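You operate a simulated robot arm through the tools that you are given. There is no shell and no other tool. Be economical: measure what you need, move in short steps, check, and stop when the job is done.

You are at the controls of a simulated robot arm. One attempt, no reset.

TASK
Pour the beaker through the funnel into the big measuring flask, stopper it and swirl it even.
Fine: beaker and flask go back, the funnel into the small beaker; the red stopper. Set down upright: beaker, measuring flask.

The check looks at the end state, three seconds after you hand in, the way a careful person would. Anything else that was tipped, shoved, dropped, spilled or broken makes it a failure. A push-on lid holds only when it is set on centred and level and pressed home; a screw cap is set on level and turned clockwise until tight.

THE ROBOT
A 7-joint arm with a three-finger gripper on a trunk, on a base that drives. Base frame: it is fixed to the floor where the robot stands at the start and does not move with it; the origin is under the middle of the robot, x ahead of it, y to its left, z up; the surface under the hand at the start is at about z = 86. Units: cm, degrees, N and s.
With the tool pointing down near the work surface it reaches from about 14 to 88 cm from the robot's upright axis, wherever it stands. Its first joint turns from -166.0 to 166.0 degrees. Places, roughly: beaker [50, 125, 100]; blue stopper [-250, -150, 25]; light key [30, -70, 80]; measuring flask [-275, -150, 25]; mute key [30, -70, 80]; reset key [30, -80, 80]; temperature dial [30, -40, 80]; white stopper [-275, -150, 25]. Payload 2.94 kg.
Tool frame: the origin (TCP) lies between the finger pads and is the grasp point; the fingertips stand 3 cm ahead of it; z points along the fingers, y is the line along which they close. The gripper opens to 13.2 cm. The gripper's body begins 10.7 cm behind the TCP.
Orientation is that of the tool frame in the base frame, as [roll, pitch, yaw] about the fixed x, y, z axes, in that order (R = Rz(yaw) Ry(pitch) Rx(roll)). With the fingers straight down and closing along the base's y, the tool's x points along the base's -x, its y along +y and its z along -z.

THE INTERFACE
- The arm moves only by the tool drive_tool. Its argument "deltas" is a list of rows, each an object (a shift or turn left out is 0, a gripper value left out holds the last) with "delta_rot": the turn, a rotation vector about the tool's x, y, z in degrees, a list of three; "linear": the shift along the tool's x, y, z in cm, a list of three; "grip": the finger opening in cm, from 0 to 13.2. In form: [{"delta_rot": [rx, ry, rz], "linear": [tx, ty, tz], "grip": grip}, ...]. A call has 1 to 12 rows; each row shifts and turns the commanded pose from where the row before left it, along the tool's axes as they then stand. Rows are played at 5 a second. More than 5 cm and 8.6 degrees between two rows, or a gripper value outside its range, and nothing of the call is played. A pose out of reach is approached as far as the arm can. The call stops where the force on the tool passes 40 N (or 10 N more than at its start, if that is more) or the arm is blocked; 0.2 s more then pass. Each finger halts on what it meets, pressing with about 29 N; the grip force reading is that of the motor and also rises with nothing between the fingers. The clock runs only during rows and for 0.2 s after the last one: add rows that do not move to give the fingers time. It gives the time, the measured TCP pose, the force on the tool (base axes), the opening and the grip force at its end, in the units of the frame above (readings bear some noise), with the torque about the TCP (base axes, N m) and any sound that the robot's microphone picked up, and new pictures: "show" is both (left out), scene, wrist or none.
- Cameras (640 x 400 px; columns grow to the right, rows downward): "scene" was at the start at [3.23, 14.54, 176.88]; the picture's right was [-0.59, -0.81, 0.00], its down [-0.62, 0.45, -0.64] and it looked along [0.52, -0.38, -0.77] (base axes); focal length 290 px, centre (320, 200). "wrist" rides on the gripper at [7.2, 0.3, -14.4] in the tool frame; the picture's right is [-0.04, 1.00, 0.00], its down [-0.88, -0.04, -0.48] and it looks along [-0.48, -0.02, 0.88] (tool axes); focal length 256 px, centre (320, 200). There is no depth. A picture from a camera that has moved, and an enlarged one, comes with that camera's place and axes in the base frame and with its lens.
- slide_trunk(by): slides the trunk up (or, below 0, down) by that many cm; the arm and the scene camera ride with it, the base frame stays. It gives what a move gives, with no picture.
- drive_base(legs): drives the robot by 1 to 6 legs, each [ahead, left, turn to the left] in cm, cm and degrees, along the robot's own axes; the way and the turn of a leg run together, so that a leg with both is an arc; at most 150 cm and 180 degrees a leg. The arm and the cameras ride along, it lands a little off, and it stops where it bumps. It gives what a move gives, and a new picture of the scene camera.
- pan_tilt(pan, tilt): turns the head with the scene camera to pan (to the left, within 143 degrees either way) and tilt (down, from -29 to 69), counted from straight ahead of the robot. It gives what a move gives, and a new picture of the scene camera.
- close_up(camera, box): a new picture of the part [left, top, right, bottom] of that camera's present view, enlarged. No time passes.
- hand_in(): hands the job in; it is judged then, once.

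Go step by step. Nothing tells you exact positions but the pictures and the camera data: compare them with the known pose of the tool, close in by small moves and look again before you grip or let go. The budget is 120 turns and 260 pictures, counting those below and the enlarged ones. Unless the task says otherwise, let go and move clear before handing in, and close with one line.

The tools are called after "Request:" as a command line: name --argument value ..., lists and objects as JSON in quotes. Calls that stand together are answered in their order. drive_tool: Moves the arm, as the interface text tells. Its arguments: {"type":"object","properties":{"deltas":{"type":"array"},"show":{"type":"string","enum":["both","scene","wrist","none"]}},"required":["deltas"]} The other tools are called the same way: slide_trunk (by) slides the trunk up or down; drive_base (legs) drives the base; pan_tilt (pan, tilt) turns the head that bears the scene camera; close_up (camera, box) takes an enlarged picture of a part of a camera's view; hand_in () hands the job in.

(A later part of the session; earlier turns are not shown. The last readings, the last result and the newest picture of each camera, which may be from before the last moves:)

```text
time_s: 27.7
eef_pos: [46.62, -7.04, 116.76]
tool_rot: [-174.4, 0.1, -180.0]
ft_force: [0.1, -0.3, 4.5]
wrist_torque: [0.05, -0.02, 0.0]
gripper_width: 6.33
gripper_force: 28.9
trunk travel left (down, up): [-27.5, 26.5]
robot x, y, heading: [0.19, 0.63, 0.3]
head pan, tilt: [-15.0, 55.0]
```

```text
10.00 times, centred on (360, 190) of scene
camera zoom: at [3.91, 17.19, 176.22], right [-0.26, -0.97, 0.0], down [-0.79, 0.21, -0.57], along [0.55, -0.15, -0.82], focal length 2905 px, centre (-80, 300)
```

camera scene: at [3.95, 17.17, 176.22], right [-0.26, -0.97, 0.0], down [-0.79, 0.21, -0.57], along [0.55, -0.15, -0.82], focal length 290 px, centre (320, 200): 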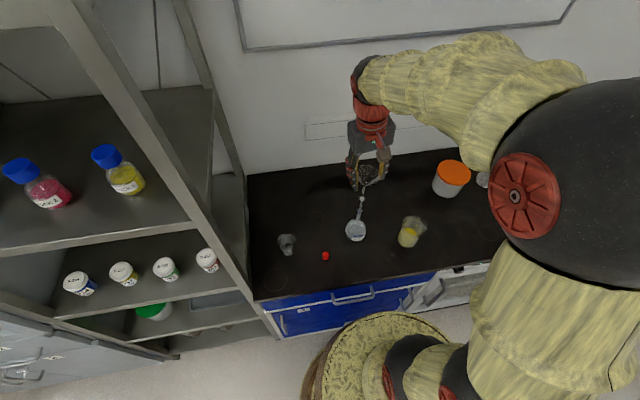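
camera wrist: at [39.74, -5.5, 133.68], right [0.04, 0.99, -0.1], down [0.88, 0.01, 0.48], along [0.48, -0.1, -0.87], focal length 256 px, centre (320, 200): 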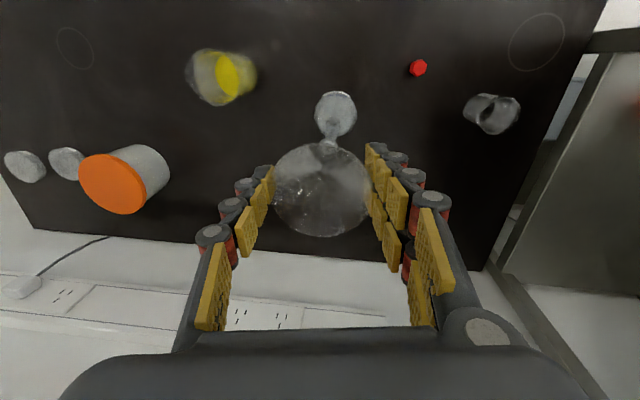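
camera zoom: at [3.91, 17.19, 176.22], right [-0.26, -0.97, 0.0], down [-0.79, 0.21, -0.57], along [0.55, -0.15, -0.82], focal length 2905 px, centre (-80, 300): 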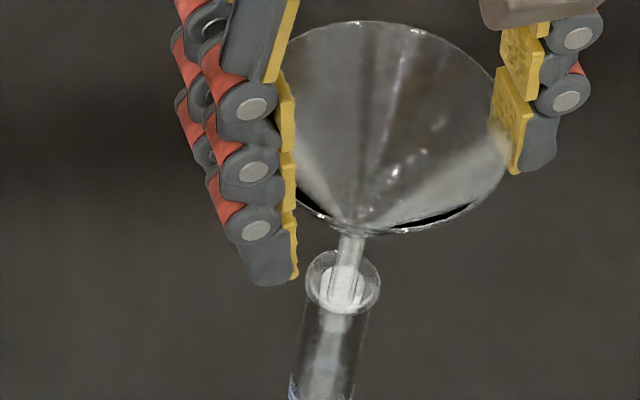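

There is contact after only a little insertion, and the mouth shows a white disc that I don't yet understand. I'll rise and inspect the mouth.

Request:
drive_tool --deltas '[{"linear": [0, -0.1, -1.5]}, {"linear": [0, -0.2, -3]}, {"linear": [3.5, 0, -2]}, {"linear": [4, 0, 0]}, {"linear": [4, 0, 0]}]' --show "wrist"

Request:
close_up --camera "scene" --box '[345, 185, 375, 205]'

Request:
close_up --camera "wrist" --box '[300, 120, 380, 170]'

```text
time_s: 28.9
eef_pos: [35.0, -6.7, 123.05]
tool_rot: [-174.5, 0.0, -180.0]
ft_force: [0.6, -0.3, -0.8]
wrist_torque: [-0.01, 0.02, -0.04]
gripper_width: 6.33
gripper_force: 29.3
trunk travel left (down, up): [-27.5, 26.5]
robot x, y, heading: [0.09, 0.0, -0.2]
head pan, tilt: [-15.0, 55.0]
camera wrist: at [27.81, -5.24, 137.38], right [0.04, 0.99, -0.1], down [0.88, 0.01, 0.48], along [0.48, -0.1, -0.87], focal length 256 px, centre (320, 200)
```

wrist: 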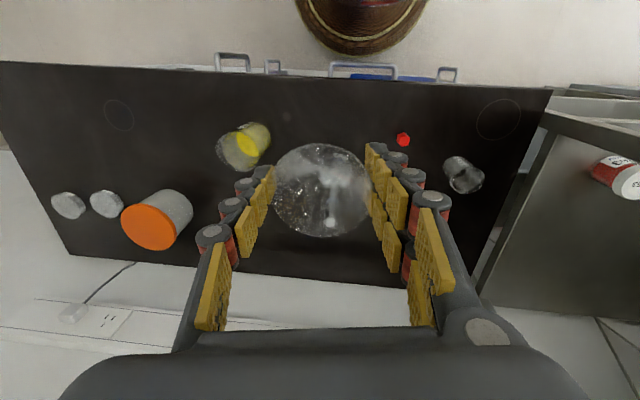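

```text
16.00 times, centred on (360, 195) of scene
camera zoom: at [3.84, 17.2, 176.22], right [-0.26, -0.97, 0.0], down [-0.79, 0.21, -0.57], along [0.55, -0.15, -0.82], focal length 4648 px, centre (-320, 280)
```

zoom: 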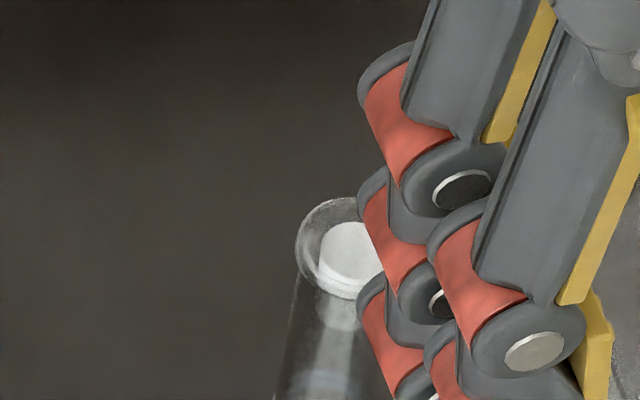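

```text
8.00 times, centred on (340, 145) of wrist
camera zoom: at [27.81, -5.24, 137.38], right [0.04, 0.99, -0.1], down [0.88, 0.01, 0.48], along [0.48, -0.1, -0.87], focal length 2048 px, centre (160, 640)
```

zoom: 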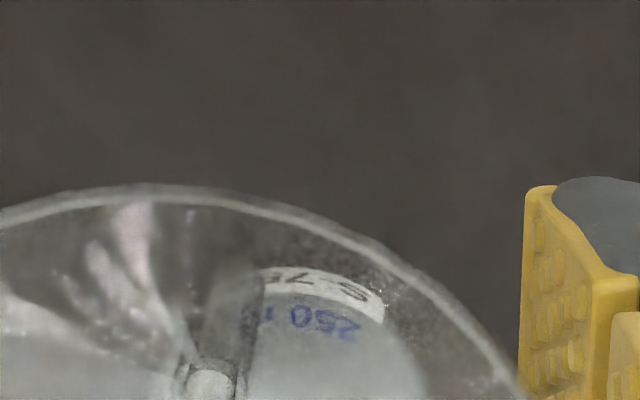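

I'll shift the hand to the left so the mouth is in clear view.

Request:
drive_tool --deltas '[{"linear": [-3.5, 3, 0]}, {"linear": [-3.5, 3, 0]}, {"linear": [-3.5, 3, 0]}, {"linear": [-3.5, 3, 0]}, {"linear": [-3, 1, 0]}, {}]' --show "wrist"

Request:
close_up --camera "scene" --box '[345, 185, 375, 205]'

Request:
close_up --camera "wrist" --box '[194, 68, 274, 118]'

```text
time_s: 30.3
eef_pos: [52.14, 5.79, 122.2]
tool_rot: [-174.5, 0.0, -180.0]
ft_force: [0.2, 0.2, -0.1]
wrist_torque: [-0.01, -0.01, -0.02]
gripper_width: 6.33
gripper_force: 29.0
trunk travel left (down, up): [-27.5, 26.5]
robot x, y, heading: [-0.04, -0.08, -0.1]
head pan, tilt: [-15.0, 55.0]
camera wrist: at [44.9, 7.32, 136.47], right [0.04, 0.99, -0.1], down [0.88, 0.01, 0.48], along [0.48, -0.1, -0.87], focal length 256 px, centre (320, 200)
```

wrist: 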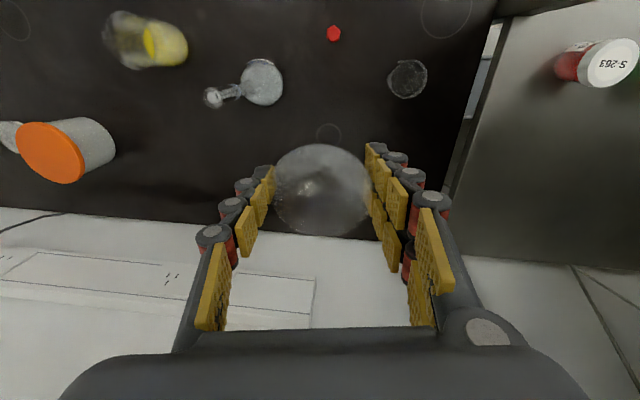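

```text
16.00 times, centred on (360, 195) of scene
camera zoom: at [3.93, 17.19, 176.22], right [-0.26, -0.97, 0.0], down [-0.79, 0.21, -0.57], along [0.55, -0.15, -0.82], focal length 4648 px, centre (-320, 280)
```

zoom: 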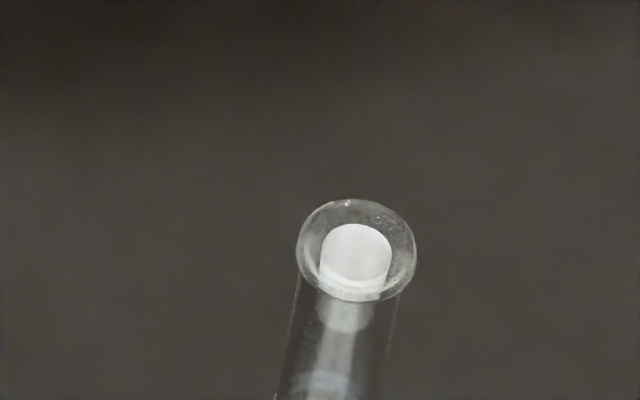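

```text
8.00 times, centred on (234, 93) of wrist
camera zoom: at [44.9, 7.32, 136.47], right [0.04, 0.99, -0.1], down [0.88, 0.01, 0.48], along [0.48, -0.1, -0.87], focal length 2048 px, centre (1008, 1056)
```

zoom: 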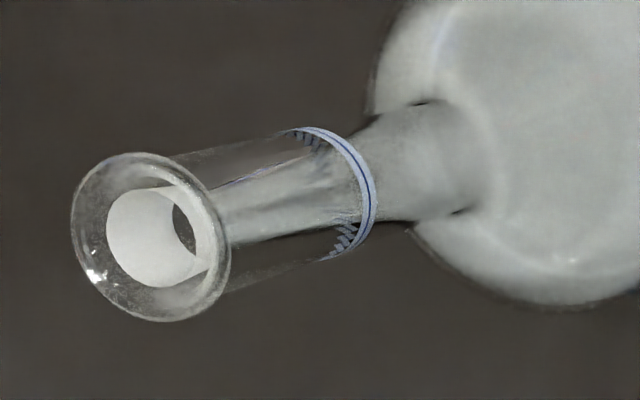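

The white is only the frosted ground joint with a 1.2 cm bore. I want a side view of the flask to judge what is already in it before pouring.

Request:
drive_tool --deltas '[{"linear": [4.5, -0.8, 0]}, {"linear": [4.5, -0.8, 0]}, {"linear": [4.5, -0.8, 0]}, {"linear": [4.5, -0.8, 0]}, {"linear": [4, -0.8, 0], "delta_rot": [0, -8, 0]}, {"linear": [0, 0, 3], "delta_rot": [0, -8, 0]}, {"linear": [0, 0, 3], "delta_rot": [0, -8, 0]}, {"linear": [0, 0, 0], "delta_rot": [0, -8, 0]}, {"linear": [4, 0, 0], "delta_rot": [0, -8, 0]}, {"linear": [4, 0, 0], "delta_rot": [0, -5, 0]}, {}]' --show "wrist"

Request:
close_up --camera "wrist" --box '[170, 40, 330, 200]'

```text
time_s: 32.7
eef_pos: [27.52, 4.72, 112.89]
tool_rot: [-172.1, 44.7, -174.4]
ft_force: [-0.1, 0.1, -0.2]
wrist_torque: [-0.04, -0.02, -0.04]
gripper_width: 6.37
gripper_force: 29.4
out of reach, approached as far as the arm can: row 10
trunk travel left (down, up): [-27.5, 26.5]
robot x, y, heading: [0.15, 0.1, -0.1]
head pan, tilt: [-15.0, 55.0]
camera wrist: at [12.23, 5.31, 118.05], right [0.03, 1.0, -0.07], down [0.28, 0.06, 0.96], along [0.96, -0.05, -0.28], focal length 256 px, centre (320, 200)
```

wrist: 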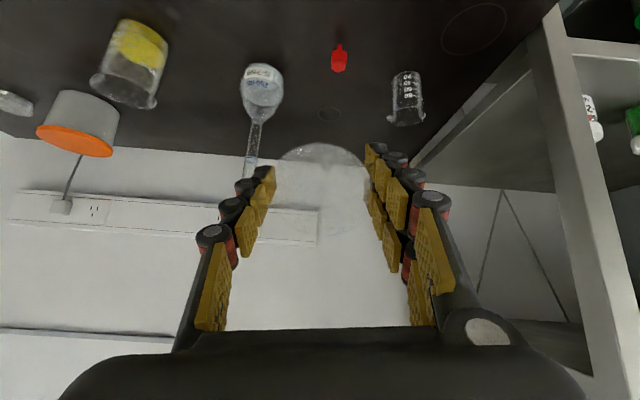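

```text
2.50 times, centred on (250, 120) of wrist
camera zoom: at [12.23, 5.31, 118.05], right [0.03, 1.0, -0.07], down [0.28, 0.06, 0.96], along [0.96, -0.05, -0.28], focal length 640 px, centre (495, 400)
```

zoom: 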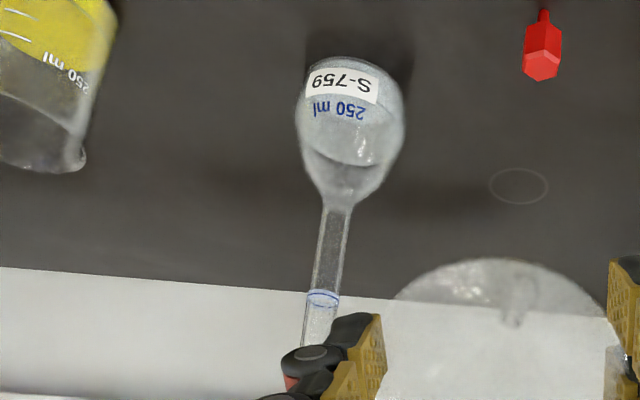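

The flask bulb already holds some clear liquid, about two-thirds full. I'll check the beaker's level from this flatter view.

Request:
close_up --camera "wrist" --box '[80, 10, 190, 120]'

Request:
close_up --camera "wrist" --box '[220, 50, 300, 130]'

Request:
close_up --camera "wrist" --box '[320, 30, 440, 130]'

```text
3.64 times, centred on (135, 65) of wrist
camera zoom: at [12.23, 5.31, 118.05], right [0.03, 1.0, -0.07], down [0.28, 0.06, 0.96], along [0.96, -0.05, -0.28], focal length 931 px, centre (993, 691)
```

zoom: 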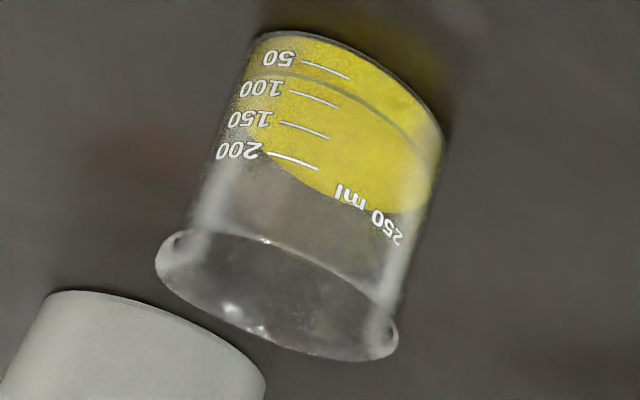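

```text
5.00 times, centred on (260, 90) of wrist
camera zoom: at [12.23, 5.31, 118.05], right [0.03, 1.0, -0.07], down [0.28, 0.06, 0.96], along [0.96, -0.05, -0.28], focal length 1280 px, centre (620, 750)
```

zoom: 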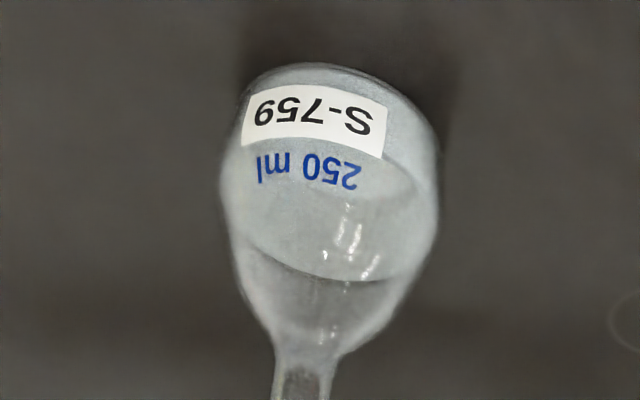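

```text
4.00 times, centred on (380, 80) of wrist
camera zoom: at [12.23, 5.31, 118.05], right [0.03, 1.0, -0.07], down [0.28, 0.06, 0.96], along [0.96, -0.05, -0.28], focal length 1024 px, centre (80, 680)
```

zoom: 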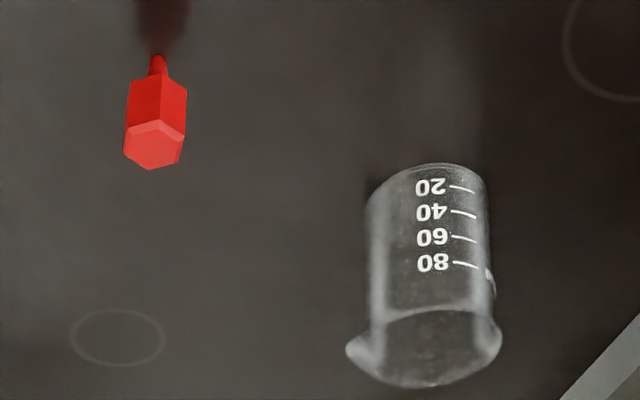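

Beaker holds about 75 ml and the flask has room, so the bench set is the right one. The beaker's spout faces -y, and the red stopper stands plug-down. I'll return the funnel above the flask.

Request:
drive_tool --deltas '[{"linear": [-4, 0, 0]}, {"linear": [-4, 0, 0], "delta_rot": [0, 5, 0]}, {"delta_rot": [0, 8, 0]}, {"delta_rot": [0, 8, 0]}, {"delta_rot": [0, 8, 0]}, {"delta_rot": [0, 8, 0]}, {"delta_rot": [0, 8, 0]}, {}]' --show "none"

```text
time_s: 34.5
eef_pos: [33.3, 5.04, 118.65]
tool_rot: [-174.4, -0.2, 180.0]
ft_force: [-0.5, -0.6, -0.9]
wrist_torque: [0.02, 0.01, 0.0]
gripper_width: 6.36
gripper_force: 29.2
trunk travel left (down, up): [-27.5, 26.5]
robot x, y, heading: [-0.13, -0.29, -0.0]
head pan, tilt: [-15.0, 55.0]
```

Request:
drive_tool --deltas '[{"linear": [0, 0, -2.5]}, {"linear": [-3.3, -3, 0.29]}, {"linear": [-3.3, -3, 0.29]}, {"linear": [-3.3, -3, 0.29]}, {"linear": [-3.3, -3, 0.29]}, {}, {}]' --show "none"

Request:
close_up --camera "scene" --box '[340, 170, 380, 210]'

Request:
close_up --camera "wrist" --box '[240, 110, 400, 210]'

```text
time_s: 36.1
eef_pos: [46.58, -7.07, 121.11]
tool_rot: [-174.4, 0.0, 180.0]
ft_force: [0.1, -1.1, -0.5]
wrist_torque: [0.01, 0.01, -0.02]
gripper_width: 6.33
gripper_force: 29.5
trunk travel left (down, up): [-27.5, 26.5]
robot x, y, heading: [-0.32, 0.03, -0.0]
head pan, tilt: [-15.0, 55.0]
```

```text
10.00 times, centred on (360, 190) of scene
camera zoom: at [3.94, 17.2, 176.22], right [-0.26, -0.97, 0.0], down [-0.79, 0.21, -0.57], along [0.55, -0.15, -0.82], focal length 2905 px, centre (-80, 300)
```

zoom: 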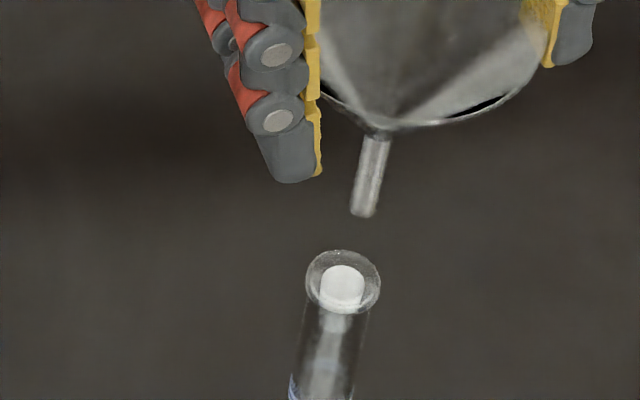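

```text
4.00 times, centred on (320, 160) of wrist
camera zoom: at [39.39, -5.61, 135.48], right [0.04, 0.99, -0.1], down [0.88, 0.01, 0.48], along [0.48, -0.1, -0.87], focal length 1024 px, centre (320, 360)
```

zoom: 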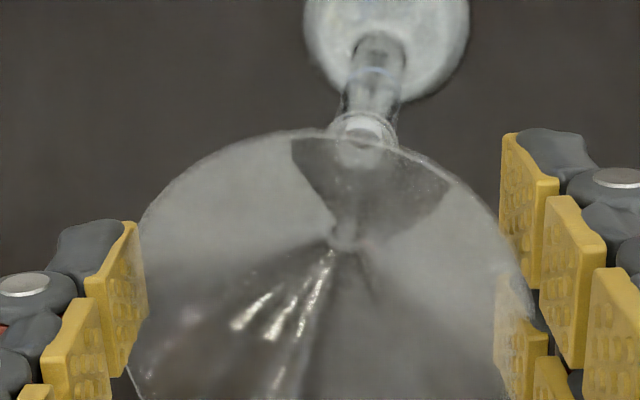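

The stem leans about 8° forward, which explains the contact. I'll pitch the hand back 8° to set it upright and check again.

Request:
drive_tool --deltas '[{"delta_rot": [0, 8, 0]}, {"linear": [-0.6, 0.1, 0]}, {}]' --show "none"

Request:
close_up --camera "scene" --box '[340, 170, 380, 210]'

Request:
close_up --camera "wrist" --box '[240, 110, 400, 210]'

```text
time_s: 36.9
eef_pos: [47.06, -6.89, 120.95]
tool_rot: [-174.4, -8.0, 179.2]
ft_force: [-1.1, 0.6, -0.9]
wrist_torque: [0.0, -0.03, -0.01]
gripper_width: 6.34
gripper_force: 29.0
trunk travel left (down, up): [-27.5, 26.5]
robot x, y, heading: [-0.24, -0.28, 0.3]
head pan, tilt: [-15.0, 55.0]
```

```text
10.00 times, centred on (360, 190) of scene
camera zoom: at [3.9, 17.19, 176.22], right [-0.26, -0.97, 0.0], down [-0.79, 0.21, -0.57], along [0.55, -0.15, -0.82], focal length 2905 px, centre (-80, 300)
```

zoom: 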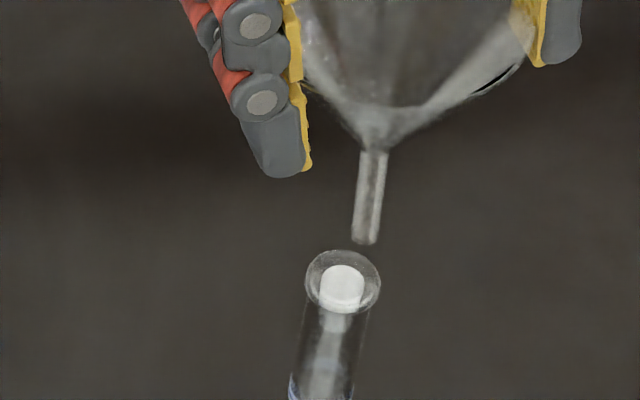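

```text
4.00 times, centred on (320, 160) of wrist
camera zoom: at [41.86, -5.29, 136.25], right [0.04, 0.99, -0.1], down [0.94, 0.0, 0.35], along [0.35, -0.11, -0.93], focal length 1024 px, centre (320, 360)
```

zoom: 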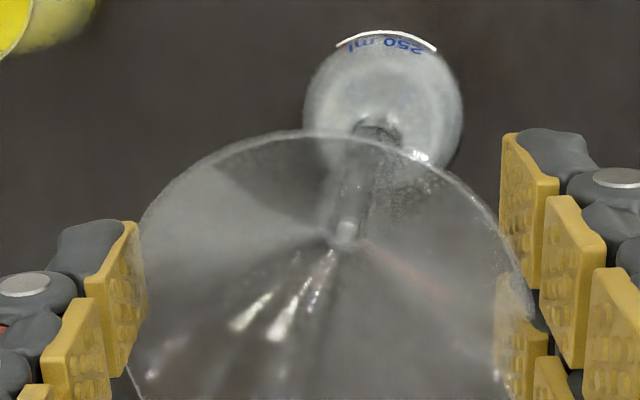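

Request:
close_up --camera "wrist" --box '[304, 135, 352, 175]'

```text
10.00 times, centred on (328, 155) of wrist
camera zoom: at [41.86, -5.29, 136.25], right [0.04, 0.99, -0.1], down [0.94, 0.0, 0.35], along [0.35, -0.11, -0.93], focal length 2560 px, centre (240, 650)
```

zoom: 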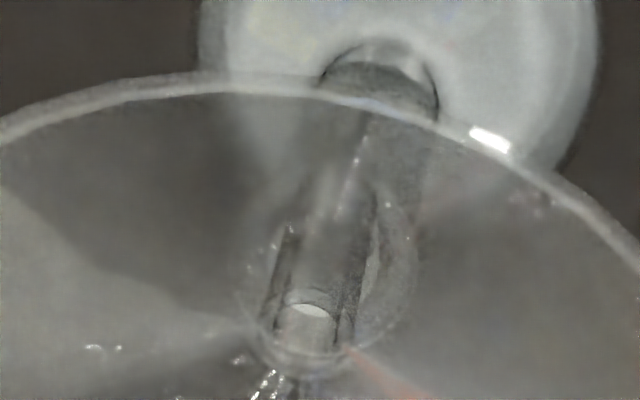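

Seen through the funnel, the stem now leans slightly back and to the right. I'll undo part of the correction (3° pitch, 4° roll) and re-centre over the mouth.

Request:
drive_tool --deltas '[{"delta_rot": [-4, -3, 0]}, {"linear": [-0.5, -0.8, 0]}, {"linear": [0, 0, 1.5]}, {}]' --show "none"

Request:
close_up --camera "scene" --box '[340, 170, 380, 210]'

Request:
close_up --camera "wrist" --box '[296, 130, 352, 170]'

```text
time_s: 37.9
eef_pos: [47.31, -7.66, 119.24]
tool_rot: [-178.5, -5.0, 179.4]
ft_force: [-0.3, 0.2, -0.6]
wrist_torque: [-0.02, -0.01, -0.03]
gripper_width: 6.33
gripper_force: 28.8
trunk travel left (down, up): [-27.5, 26.5]
robot x, y, heading: [-0.38, -0.07, 0.1]
head pan, tilt: [-15.0, 55.0]
```

```text
10.00 times, centred on (360, 190) of scene
camera zoom: at [3.92, 17.18, 176.22], right [-0.26, -0.97, 0.0], down [-0.79, 0.21, -0.57], along [0.55, -0.15, -0.82], focal length 2905 px, centre (-80, 300)
```

zoom: 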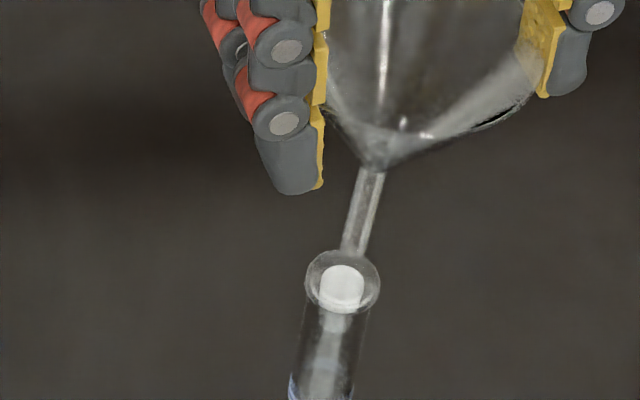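

```text
10.00 times, centred on (324, 150) of wrist
camera zoom: at [41.33, -7.11, 134.46], right [0.05, 1.0, -0.03], down [0.92, -0.03, 0.4], along [0.4, -0.05, -0.92], focal length 2560 px, centre (280, 700)
```

zoom: 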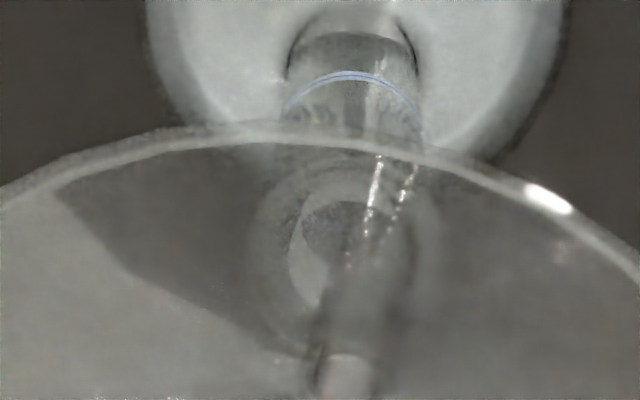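

Both views say the stem should go about 0.35 cm farther from the robot. I'll shift and descend carefully.

Request:
drive_tool --deltas '[{"linear": [-0.35, 0, 0]}, {"linear": [-0.06, 0, 0.7]}, {"linear": [-0.06, 0, 0.7]}, {"linear": [-0.06, 0, 0.7]}, {}]' --show "none"

Request:
close_up --camera "scene" --box '[340, 170, 380, 210]'

Request:
close_up --camera "wrist" --box '[296, 130, 352, 170]'

```text
time_s: 39.1
eef_pos: [47.65, -7.81, 117.32]
tool_rot: [-178.5, -5.0, 179.4]
ft_force: [0.2, -0.4, -0.8]
wrist_torque: [0.02, 0.0, 0.0]
gripper_width: 6.36
gripper_force: 28.7
trunk travel left (down, up): [-27.5, 26.5]
robot x, y, heading: [0.0, -0.28, -0.1]
head pan, tilt: [-15.0, 55.0]
```

```text
10.00 times, centred on (360, 190) of scene
camera zoom: at [3.94, 17.19, 176.22], right [-0.26, -0.97, 0.0], down [-0.79, 0.21, -0.57], along [0.55, -0.15, -0.82], focal length 2905 px, centre (-80, 300)
```

zoom: 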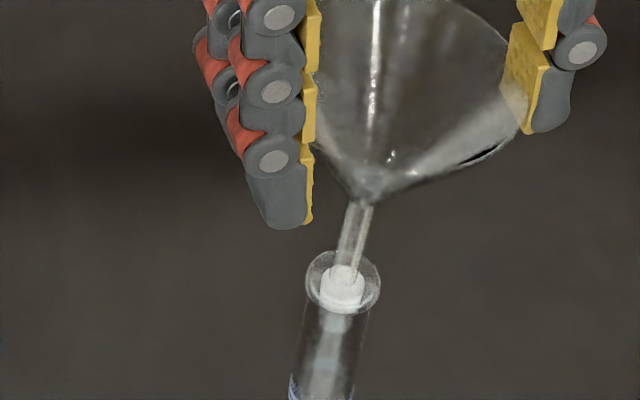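

```text
10.00 times, centred on (324, 150) of wrist
camera zoom: at [41.7, -7.19, 132.44], right [0.05, 1.0, -0.03], down [0.92, -0.03, 0.4], along [0.4, -0.05, -0.92], focal length 2560 px, centre (280, 700)
```

zoom: 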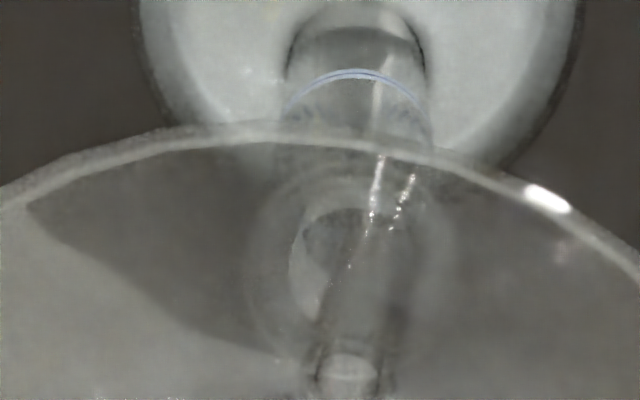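

Request:
drive_tool --deltas '[{"linear": [-0.03, 0, 0.4]}, {"linear": [-0.03, 0, 0.4]}, {"linear": [-0.03, 0, 0.4]}, {}]' --show "none"

Request:
close_up --camera "scene" --box '[340, 170, 380, 210]'

Request:
close_up --camera "wrist" --box '[296, 130, 352, 170]'

```text
time_s: 40.1
eef_pos: [47.67, -7.88, 116.24]
tool_rot: [-178.6, -5.0, 179.4]
ft_force: [-0.5, 0.4, 0.5]
wrist_torque: [-0.05, -0.01, 0.0]
gripper_width: 5.9
gripper_force: 29.1
trunk travel left (down, up): [-27.5, 26.5]
robot x, y, heading: [0.13, -0.08, -0.0]
head pan, tilt: [-15.0, 55.0]
```

```text
10.00 times, centred on (360, 190) of scene
camera zoom: at [3.89, 17.19, 176.22], right [-0.26, -0.97, 0.0], down [-0.79, 0.21, -0.57], along [0.55, -0.15, -0.82], focal length 2905 px, centre (-80, 300)
```

zoom: 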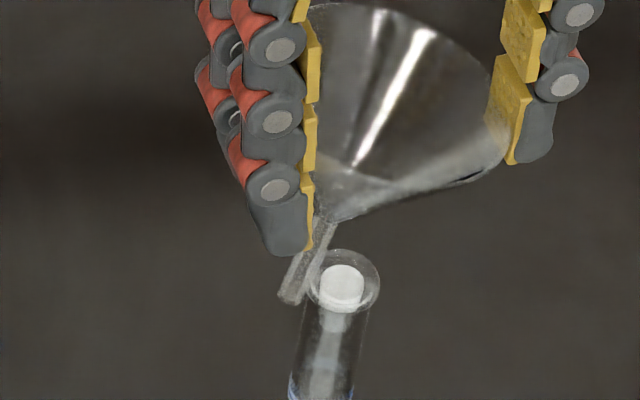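

```text
10.00 times, centred on (324, 150) of wrist
camera zoom: at [41.67, -7.14, 131.22], right [0.05, 1.0, -0.03], down [0.92, -0.03, 0.4], along [0.4, -0.05, -0.92], focal length 2560 px, centre (280, 700)
```

zoom: 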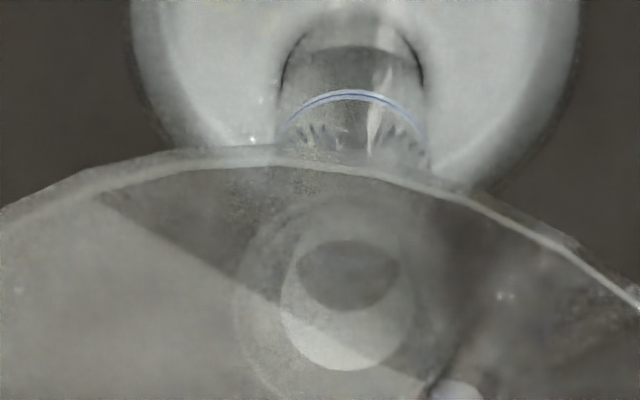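

The tip slid off on the +y side and the funnel swung in the grip. I'll lift and look at how it hangs now.

Request:
drive_tool --deltas '[{"linear": [0, 0, -2]}, {"linear": [0, 0, -4]}, {}]' --show "none"

Request:
close_up --camera "scene" --box '[330, 145, 390, 205]'

Request:
close_up --camera "wrist" --box '[200, 100, 440, 250]'

```text
time_s: 40.9
eef_pos: [48.14, -7.52, 122.15]
tool_rot: [-178.5, -5.0, 179.4]
ft_force: [0.1, 0.1, -0.9]
wrist_torque: [-0.02, -0.01, -0.01]
gripper_width: 5.93
gripper_force: 28.6
trunk travel left (down, up): [-27.5, 26.5]
robot x, y, heading: [-0.18, 0.07, 0.1]
head pan, tilt: [-15.0, 55.0]
```

```text
6.67 times, centred on (360, 175) of scene
camera zoom: at [3.95, 17.19, 176.21], right [-0.26, -0.97, 0.0], down [-0.79, 0.21, -0.57], along [0.55, -0.15, -0.82], focal length 1937 px, centre (53, 367)
```

zoom: 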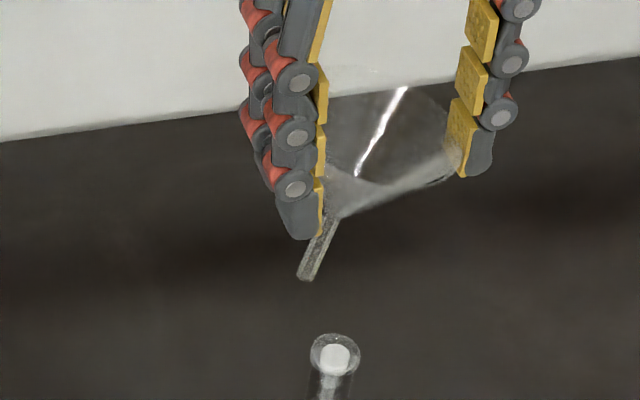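

```text
2.67 times, centred on (320, 175) of wrist
camera zoom: at [42.09, -6.86, 137.08], right [0.05, 1.0, -0.03], down [0.92, -0.03, 0.4], along [0.4, -0.05, -0.92], focal length 683 px, centre (320, 267)
```

zoom: 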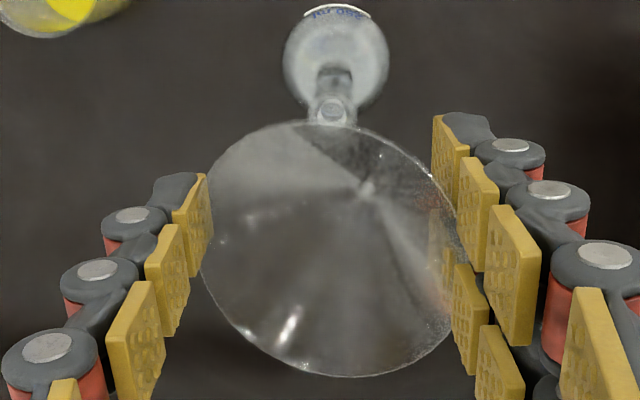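

The funnel tilted about 20° in the grip. I'll take it back to the small beaker, re-seat it level and grip again.

Request:
drive_tool --deltas '[{"delta_rot": [5, 0, 0], "linear": [0, 4, 0]}, {"delta_rot": [5, 5, 0], "linear": [0, 4.5, 0]}, {"linear": [0.3, 4.5, -0.8]}, {"linear": [0.3, 4.5, -0.8]}, {"linear": [0, 4.5, -0.8]}, {}]'

Request:
close_up --camera "scene" --box '[240, 160, 340, 260]'

Request:
close_up --camera "wrist" --box '[200, 80, 440, 230]'

```text
time_s: 42.3
eef_pos: [47.64, 14.73, 120.94]
tool_rot: [-168.3, -10.0, 178.6]
ft_force: [-0.3, -0.1, -0.3]
wrist_torque: [-0.01, -0.04, -0.03]
gripper_width: 5.92
gripper_force: 29.1
trunk travel left (down, up): [-27.5, 26.5]
robot x, y, heading: [-0.07, 0.18, 0.2]
head pan, tilt: [-15.0, 55.0]
camera scene: at [3.92, 17.2, 176.22], right [-0.26, -0.97, 0.0], down [-0.79, 0.21, -0.57], along [0.55, -0.15, -0.82], focal length 290 px, centre (320, 200)
camera wrist: at [43.04, 17.96, 136.16], right [0.03, 0.98, -0.21], down [0.95, 0.04, 0.32], along [0.32, -0.21, -0.93], focal length 256 px, centre (320, 200)
```

scene: 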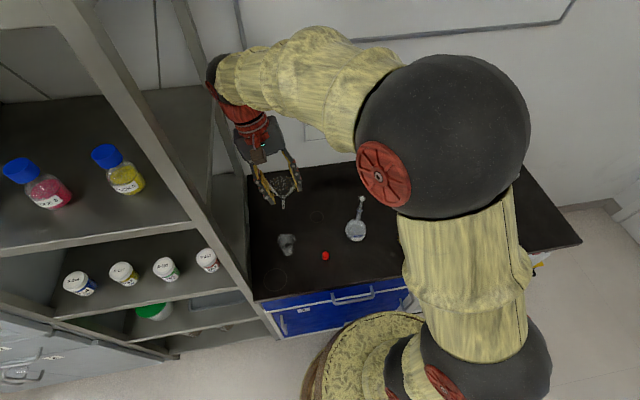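
wrist: 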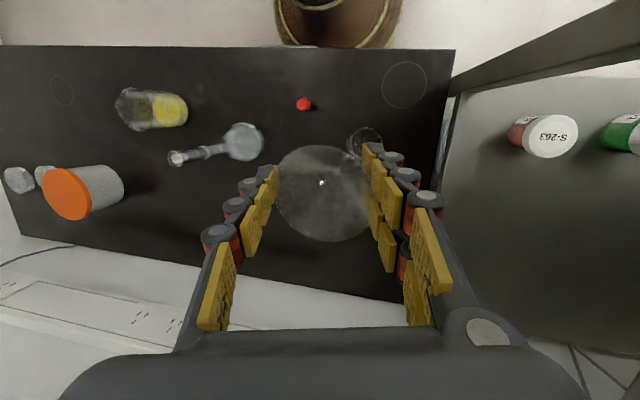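

```text
4.00 times, centred on (290, 210) of scene
camera zoom: at [3.92, 17.2, 176.22], right [-0.26, -0.97, 0.0], down [-0.79, 0.21, -0.57], along [0.55, -0.15, -0.82], focal length 1162 px, centre (440, 160)
```

zoom: 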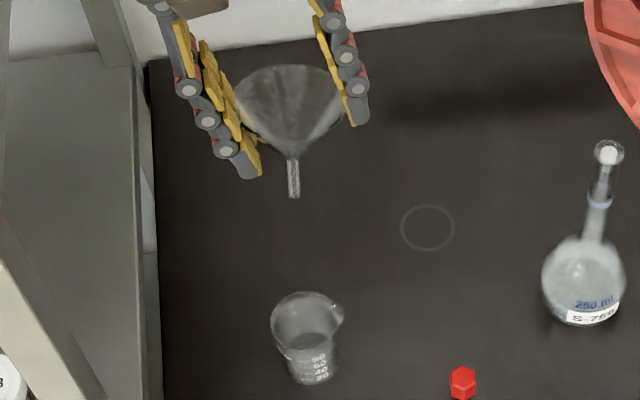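

```text
2.67 times, centred on (320, 155) of wrist
camera zoom: at [43.04, 17.96, 136.16], right [0.03, 0.98, -0.21], down [0.95, 0.04, 0.32], along [0.32, -0.21, -0.93], focal length 683 px, centre (320, 320)
```

zoom: 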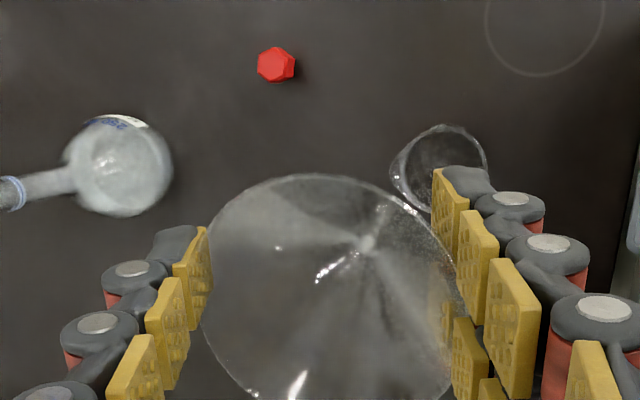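

Rolled like this, the funnel is nearly upright again, so I can still use this grip. I'll correct the remaining lean (6° pitch, 2° roll) and look again before going back over the flask.

Request:
drive_tool --deltas '[{"delta_rot": [2, -6, 0]}, {"linear": [0, -4.7, 1.1]}, {"linear": [0, -4.7, 1.1]}, {"linear": [0, -4.7, 1.1]}, {"linear": [0, -4.7, 1.1]}, {"linear": [0, -3.4, 0.8]}, {}, {}]' --show "none"

Request:
close_up --camera "scene" --box '[330, 145, 390, 205]'

Request:
close_up --camera "wrist" --box '[256, 110, 384, 190]'

```text
time_s: 44.1
eef_pos: [47.69, -8.18, 121.37]
tool_rot: [-166.6, -4.0, 179.9]
ft_force: [0.2, -0.5, 0.1]
wrist_torque: [-0.02, -0.01, 0.01]
gripper_width: 5.92
gripper_force: 28.9
trunk travel left (down, up): [-27.5, 26.5]
robot x, y, heading: [-0.33, 0.13, 0.0]
head pan, tilt: [-15.0, 55.0]
```

```text
6.67 times, centred on (360, 175) of scene
camera zoom: at [3.94, 17.21, 176.21], right [-0.26, -0.97, 0.0], down [-0.79, 0.21, -0.57], along [0.55, -0.15, -0.82], focal length 1937 px, centre (53, 367)
```

zoom: 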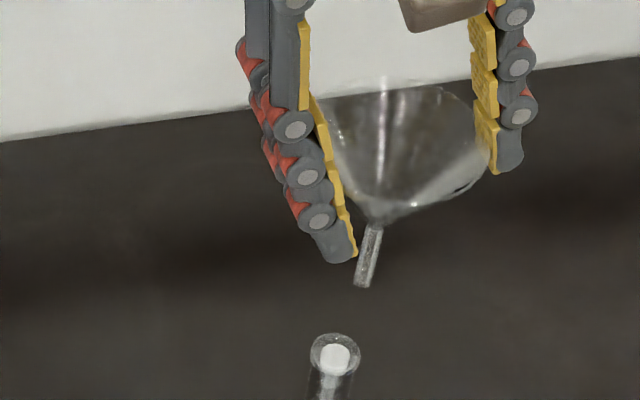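

```text
5.00 times, centred on (320, 150) of wrist
camera zoom: at [41.49, -4.77, 135.81], right [0.03, 0.97, -0.24], down [0.91, 0.07, 0.41], along [0.41, -0.23, -0.88], focal length 1280 px, centre (320, 450)
```

zoom: 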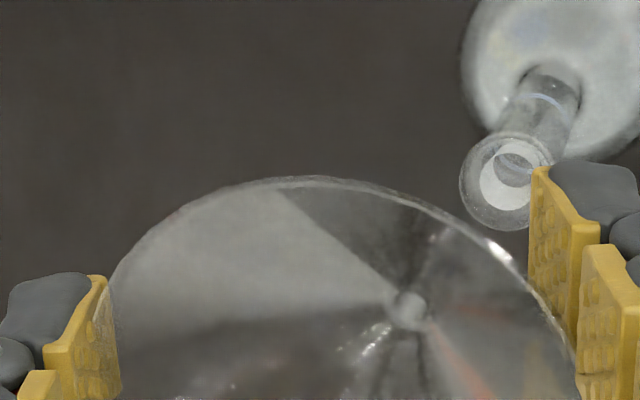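

Stem is vertical now; it needs 0.55 cm toward +y. I'll shift and descend to just above the mouth.

Request:
drive_tool --deltas '[{"linear": [0, 0.53, -0.13]}, {"linear": [-0.17, 0.55, 2.34]}, {}]' --show "none"

Request:
close_up --camera "scene" --box '[340, 170, 380, 210]'

Request:
close_up --camera "wrist" --box '[288, 120, 368, 170]'

```text
time_s: 44.9
eef_pos: [47.77, -7.64, 119.13]
tool_rot: [-166.4, -4.1, 179.9]
ft_force: [0.6, 0.3, -0.1]
wrist_torque: [0.02, 0.05, 0.02]
gripper_width: 5.92
gripper_force: 28.9
trunk travel left (down, up): [-27.5, 26.5]
robot x, y, heading: [0.04, -0.41, -0.1]
head pan, tilt: [-15.0, 55.0]
```

```text
10.00 times, centred on (360, 190) of scene
camera zoom: at [3.95, 17.19, 176.22], right [-0.26, -0.97, 0.0], down [-0.79, 0.21, -0.57], along [0.55, -0.15, -0.82], focal length 2905 px, centre (-80, 300)
```

zoom: 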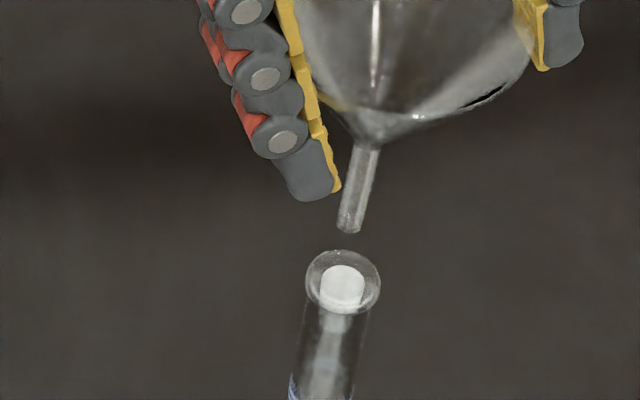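

```text
8.00 times, centred on (328, 145) of wrist
camera zoom: at [41.57, -4.12, 133.54], right [0.03, 0.97, -0.24], down [0.91, 0.07, 0.41], along [0.41, -0.23, -0.88], focal length 2048 px, centre (256, 640)
```

zoom: 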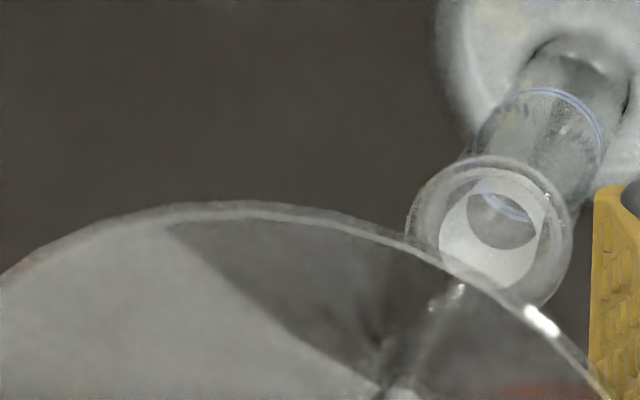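

Both cameras agree the tip is within about 1 mm of the bore axis. I'll descend 3.2 cm slowly.

Request:
drive_tool --deltas '[{"linear": [-0.04, 0.14, 0.58]}, {"linear": [-0.04, 0.14, 0.58]}, {"linear": [-0.04, 0.14, 0.58]}, {"linear": [-0.04, 0.14, 0.58]}, {"linear": [-0.04, 0.14, 0.58]}, {}]' --show "none"

Request:
close_up --camera "scene" --box '[340, 170, 380, 210]'

Request:
close_up --camera "wrist" --box '[288, 120, 368, 170]'

```text
time_s: 46.3
eef_pos: [47.86, -7.52, 116.21]
tool_rot: [-166.5, -4.0, 180.0]
ft_force: [-0.5, 0.0, 7.3]
wrist_torque: [0.04, 0.02, -0.01]
gripper_width: 5.9
gripper_force: 29.2
trunk travel left (down, up): [-27.5, 26.5]
robot x, y, heading: [-0.15, -0.48, 0.1]
head pan, tilt: [-15.0, 55.0]
```

```text
10.00 times, centred on (360, 190) of scene
camera zoom: at [3.89, 17.2, 176.23], right [-0.26, -0.97, 0.0], down [-0.79, 0.21, -0.57], along [0.55, -0.15, -0.82], focal length 2905 px, centre (-80, 300)
```

zoom: 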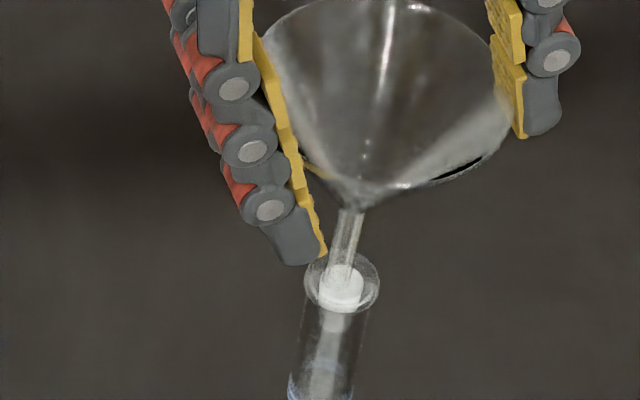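

```text
8.00 times, centred on (328, 145) of wrist
camera zoom: at [41.55, -4.09, 130.63], right [0.03, 0.97, -0.24], down [0.91, 0.07, 0.41], along [0.42, -0.23, -0.88], focal length 2048 px, centre (256, 640)
```

zoom: 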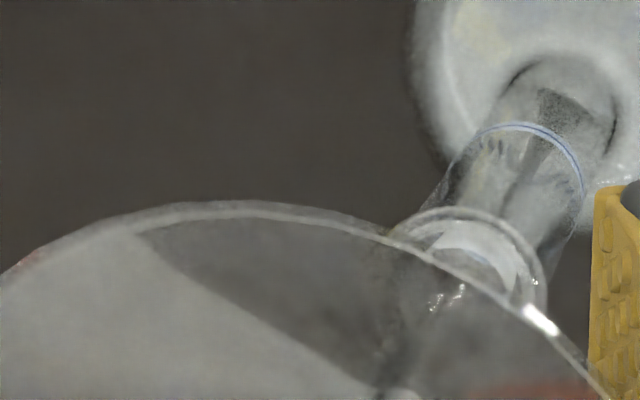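

Request:
close_up --camera "scene" --box '[349, 186, 369, 206]'

Request:
close_up --camera "wrist" --box '[328, 136, 368, 166]'

```text
16.00 times, centred on (359, 196) of scene
camera zoom: at [3.89, 17.2, 176.23], right [-0.26, -0.97, 0.0], down [-0.79, 0.21, -0.57], along [0.55, -0.15, -0.82], focal length 4648 px, centre (-304, 264)
```

zoom: 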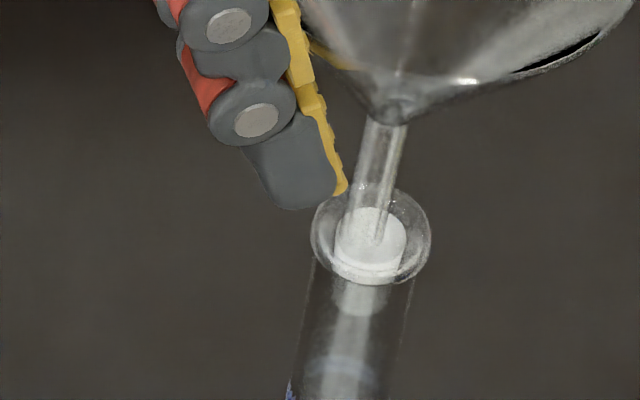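

```text
13.33 times, centred on (348, 151) of wrist
camera zoom: at [41.55, -4.09, 130.63], right [0.03, 0.97, -0.24], down [0.91, 0.07, 0.41], along [0.42, -0.23, -0.88], focal length 3413 px, centre (-53, 853)
```

zoom: 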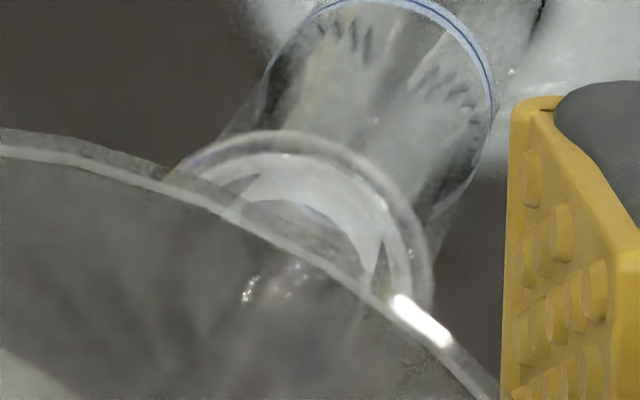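

The stem is touching the bore edge. I'll ease up, shift slightly (-x 0.2, -y 0.2) and probe down again.

Request:
drive_tool --deltas '[{"linear": [0.04, -0.14, -0.58]}, {"linear": [0.2, -0.2, 0.05]}, {"linear": [-0.02, 0.07, 0.29]}, {"linear": [-0.02, 0.07, 0.29]}, {"linear": [-0.01, 0.05, 0.2]}, {}]' --show "none"

Request:
close_up --camera "scene" --box '[349, 186, 369, 206]'

```text
time_s: 47.7
eef_pos: [47.69, -7.93, 116.09]
tool_rot: [-166.5, -3.7, -180.0]
ft_force: [-1.3, -0.3, 31.2]
wrist_torque: [0.11, 0.1, -0.01]
gripper_width: 5.89
gripper_force: 28.7
trunk travel left (down, up): [-27.5, 26.5]
robot x, y, heading: [-0.05, 0.26, -0.0]
head pan, tilt: [-15.0, 55.0]
```

```text
16.00 times, centred on (359, 196) of scene
camera zoom: at [3.73, 17.23, 176.25], right [-0.26, -0.97, 0.0], down [-0.79, 0.21, -0.57], along [0.55, -0.15, -0.82], focal length 4648 px, centre (-304, 264)
```

zoom: 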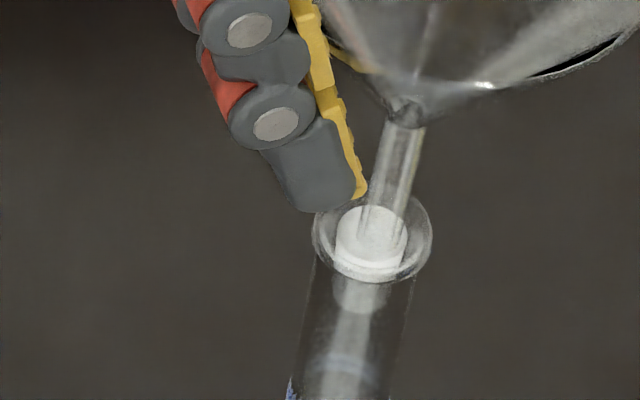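

The contact torque says the lip bears on the tip's -x/+y side, so the tip must go toward +x. I'll ease up, shift 0.4 cm in +x and probe.

Request:
drive_tool --deltas '[{"linear": [0.05, -0.18, -0.75]}, {"linear": [-0.4, 0, 0]}, {"linear": [-0.02, 0.07, 0.29]}, {"linear": [-0.02, 0.07, 0.29]}, {}]' --show "none"

Request:
close_up --camera "scene" --box '[349, 186, 369, 206]'

```text
time_s: 48.9
eef_pos: [48.19, -7.86, 116.12]
tool_rot: [-166.4, -3.7, 180.0]
ft_force: [-1.2, -1.7, 29.0]
wrist_torque: [-0.1, 0.0, 0.0]
gripper_width: 5.88
gripper_force: 29.3
trunk travel left (down, up): [-27.5, 26.5]
robot x, y, heading: [0.23, 0.19, -0.2]
head pan, tilt: [-15.0, 55.0]
```

```text
16.00 times, centred on (359, 196) of scene
camera zoom: at [3.75, 17.2, 176.25], right [-0.26, -0.97, 0.0], down [-0.79, 0.21, -0.57], along [0.55, -0.15, -0.82], focal length 4648 px, centre (-304, 264)
```

zoom: 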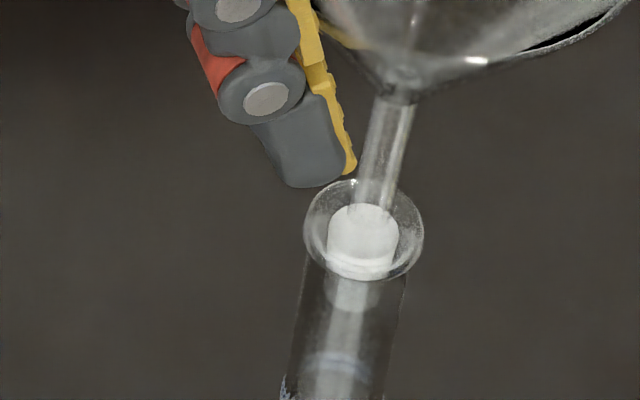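

Correcting the torque for side forces and combining with the scene view, the bore lies toward the robot. I'll ease up, shift -0.65 cm in x and +0.2 in y, and probe lightly.

Request:
drive_tool --deltas '[{"linear": [0.06, -0.22, -0.95]}, {"linear": [0.65, 0.2, -0.05]}, {"linear": [-0.02, 0.07, 0.3]}, {"linear": [-0.02, 0.07, 0.3]}, {}]' --show "none"

Request:
close_up --camera "scene" --box '[349, 186, 369, 206]'

```text
time_s: 50.1
eef_pos: [47.42, -7.63, 116.34]
tool_rot: [-166.5, -4.1, -180.0]
ft_force: [0.2, -0.1, 0.4]
wrist_torque: [0.0, -0.04, -0.03]
gripper_width: 5.92
gripper_force: 29.5
trunk travel left (down, up): [-27.5, 26.5]
robot x, y, heading: [0.11, 0.49, -0.1]
head pan, tilt: [-15.0, 55.0]
```

```text
16.00 times, centred on (359, 196) of scene
camera zoom: at [3.93, 17.19, 176.22], right [-0.26, -0.97, 0.0], down [-0.79, 0.21, -0.57], along [0.55, -0.15, -0.82], focal length 4648 px, centre (-304, 264)
```

zoom: 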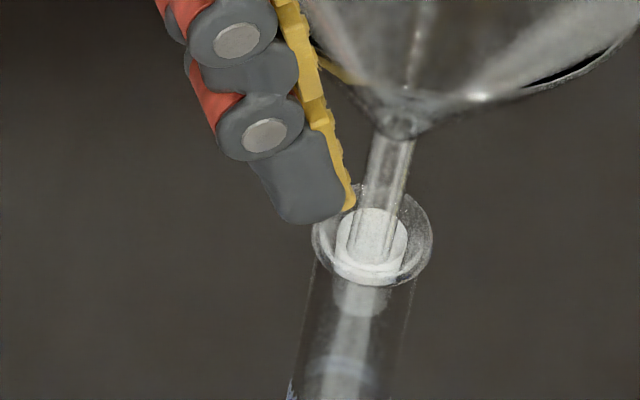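

The stem now stands over the bore with no contact. Lowering further.

Request:
drive_tool --deltas '[{"linear": [-0.02, 0.07, 0.3]}, {"linear": [-0.02, 0.07, 0.3]}, {"linear": [-0.02, 0.07, 0.3]}, {}]' --show "none"

Request:
close_up --camera "scene" --box '[349, 186, 369, 206]'

```text
time_s: 50.9
eef_pos: [47.82, -7.74, 116.22]
tool_rot: [-166.4, -3.2, -179.9]
ft_force: [-1.5, 0.3, 17.3]
wrist_torque: [0.12, 0.17, 0.01]
gripper_width: 5.93
gripper_force: 28.9
trunk travel left (down, up): [-27.5, 26.5]
robot x, y, heading: [0.47, -0.04, 0.0]
head pan, tilt: [-15.0, 55.0]
stopped in row 3: the force on the tool passed its limit at 43 N (the readings are from after the stop); the commanded pose is now the measured one
```

```text
16.00 times, centred on (359, 196) of scene
camera zoom: at [3.9, 17.2, 176.21], right [-0.26, -0.97, 0.0], down [-0.79, 0.21, -0.57], along [0.55, -0.15, -0.82], focal length 4648 px, centre (-304, 264)
```

zoom: 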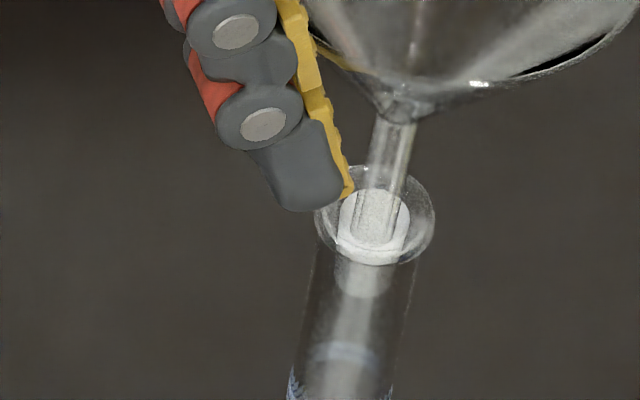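

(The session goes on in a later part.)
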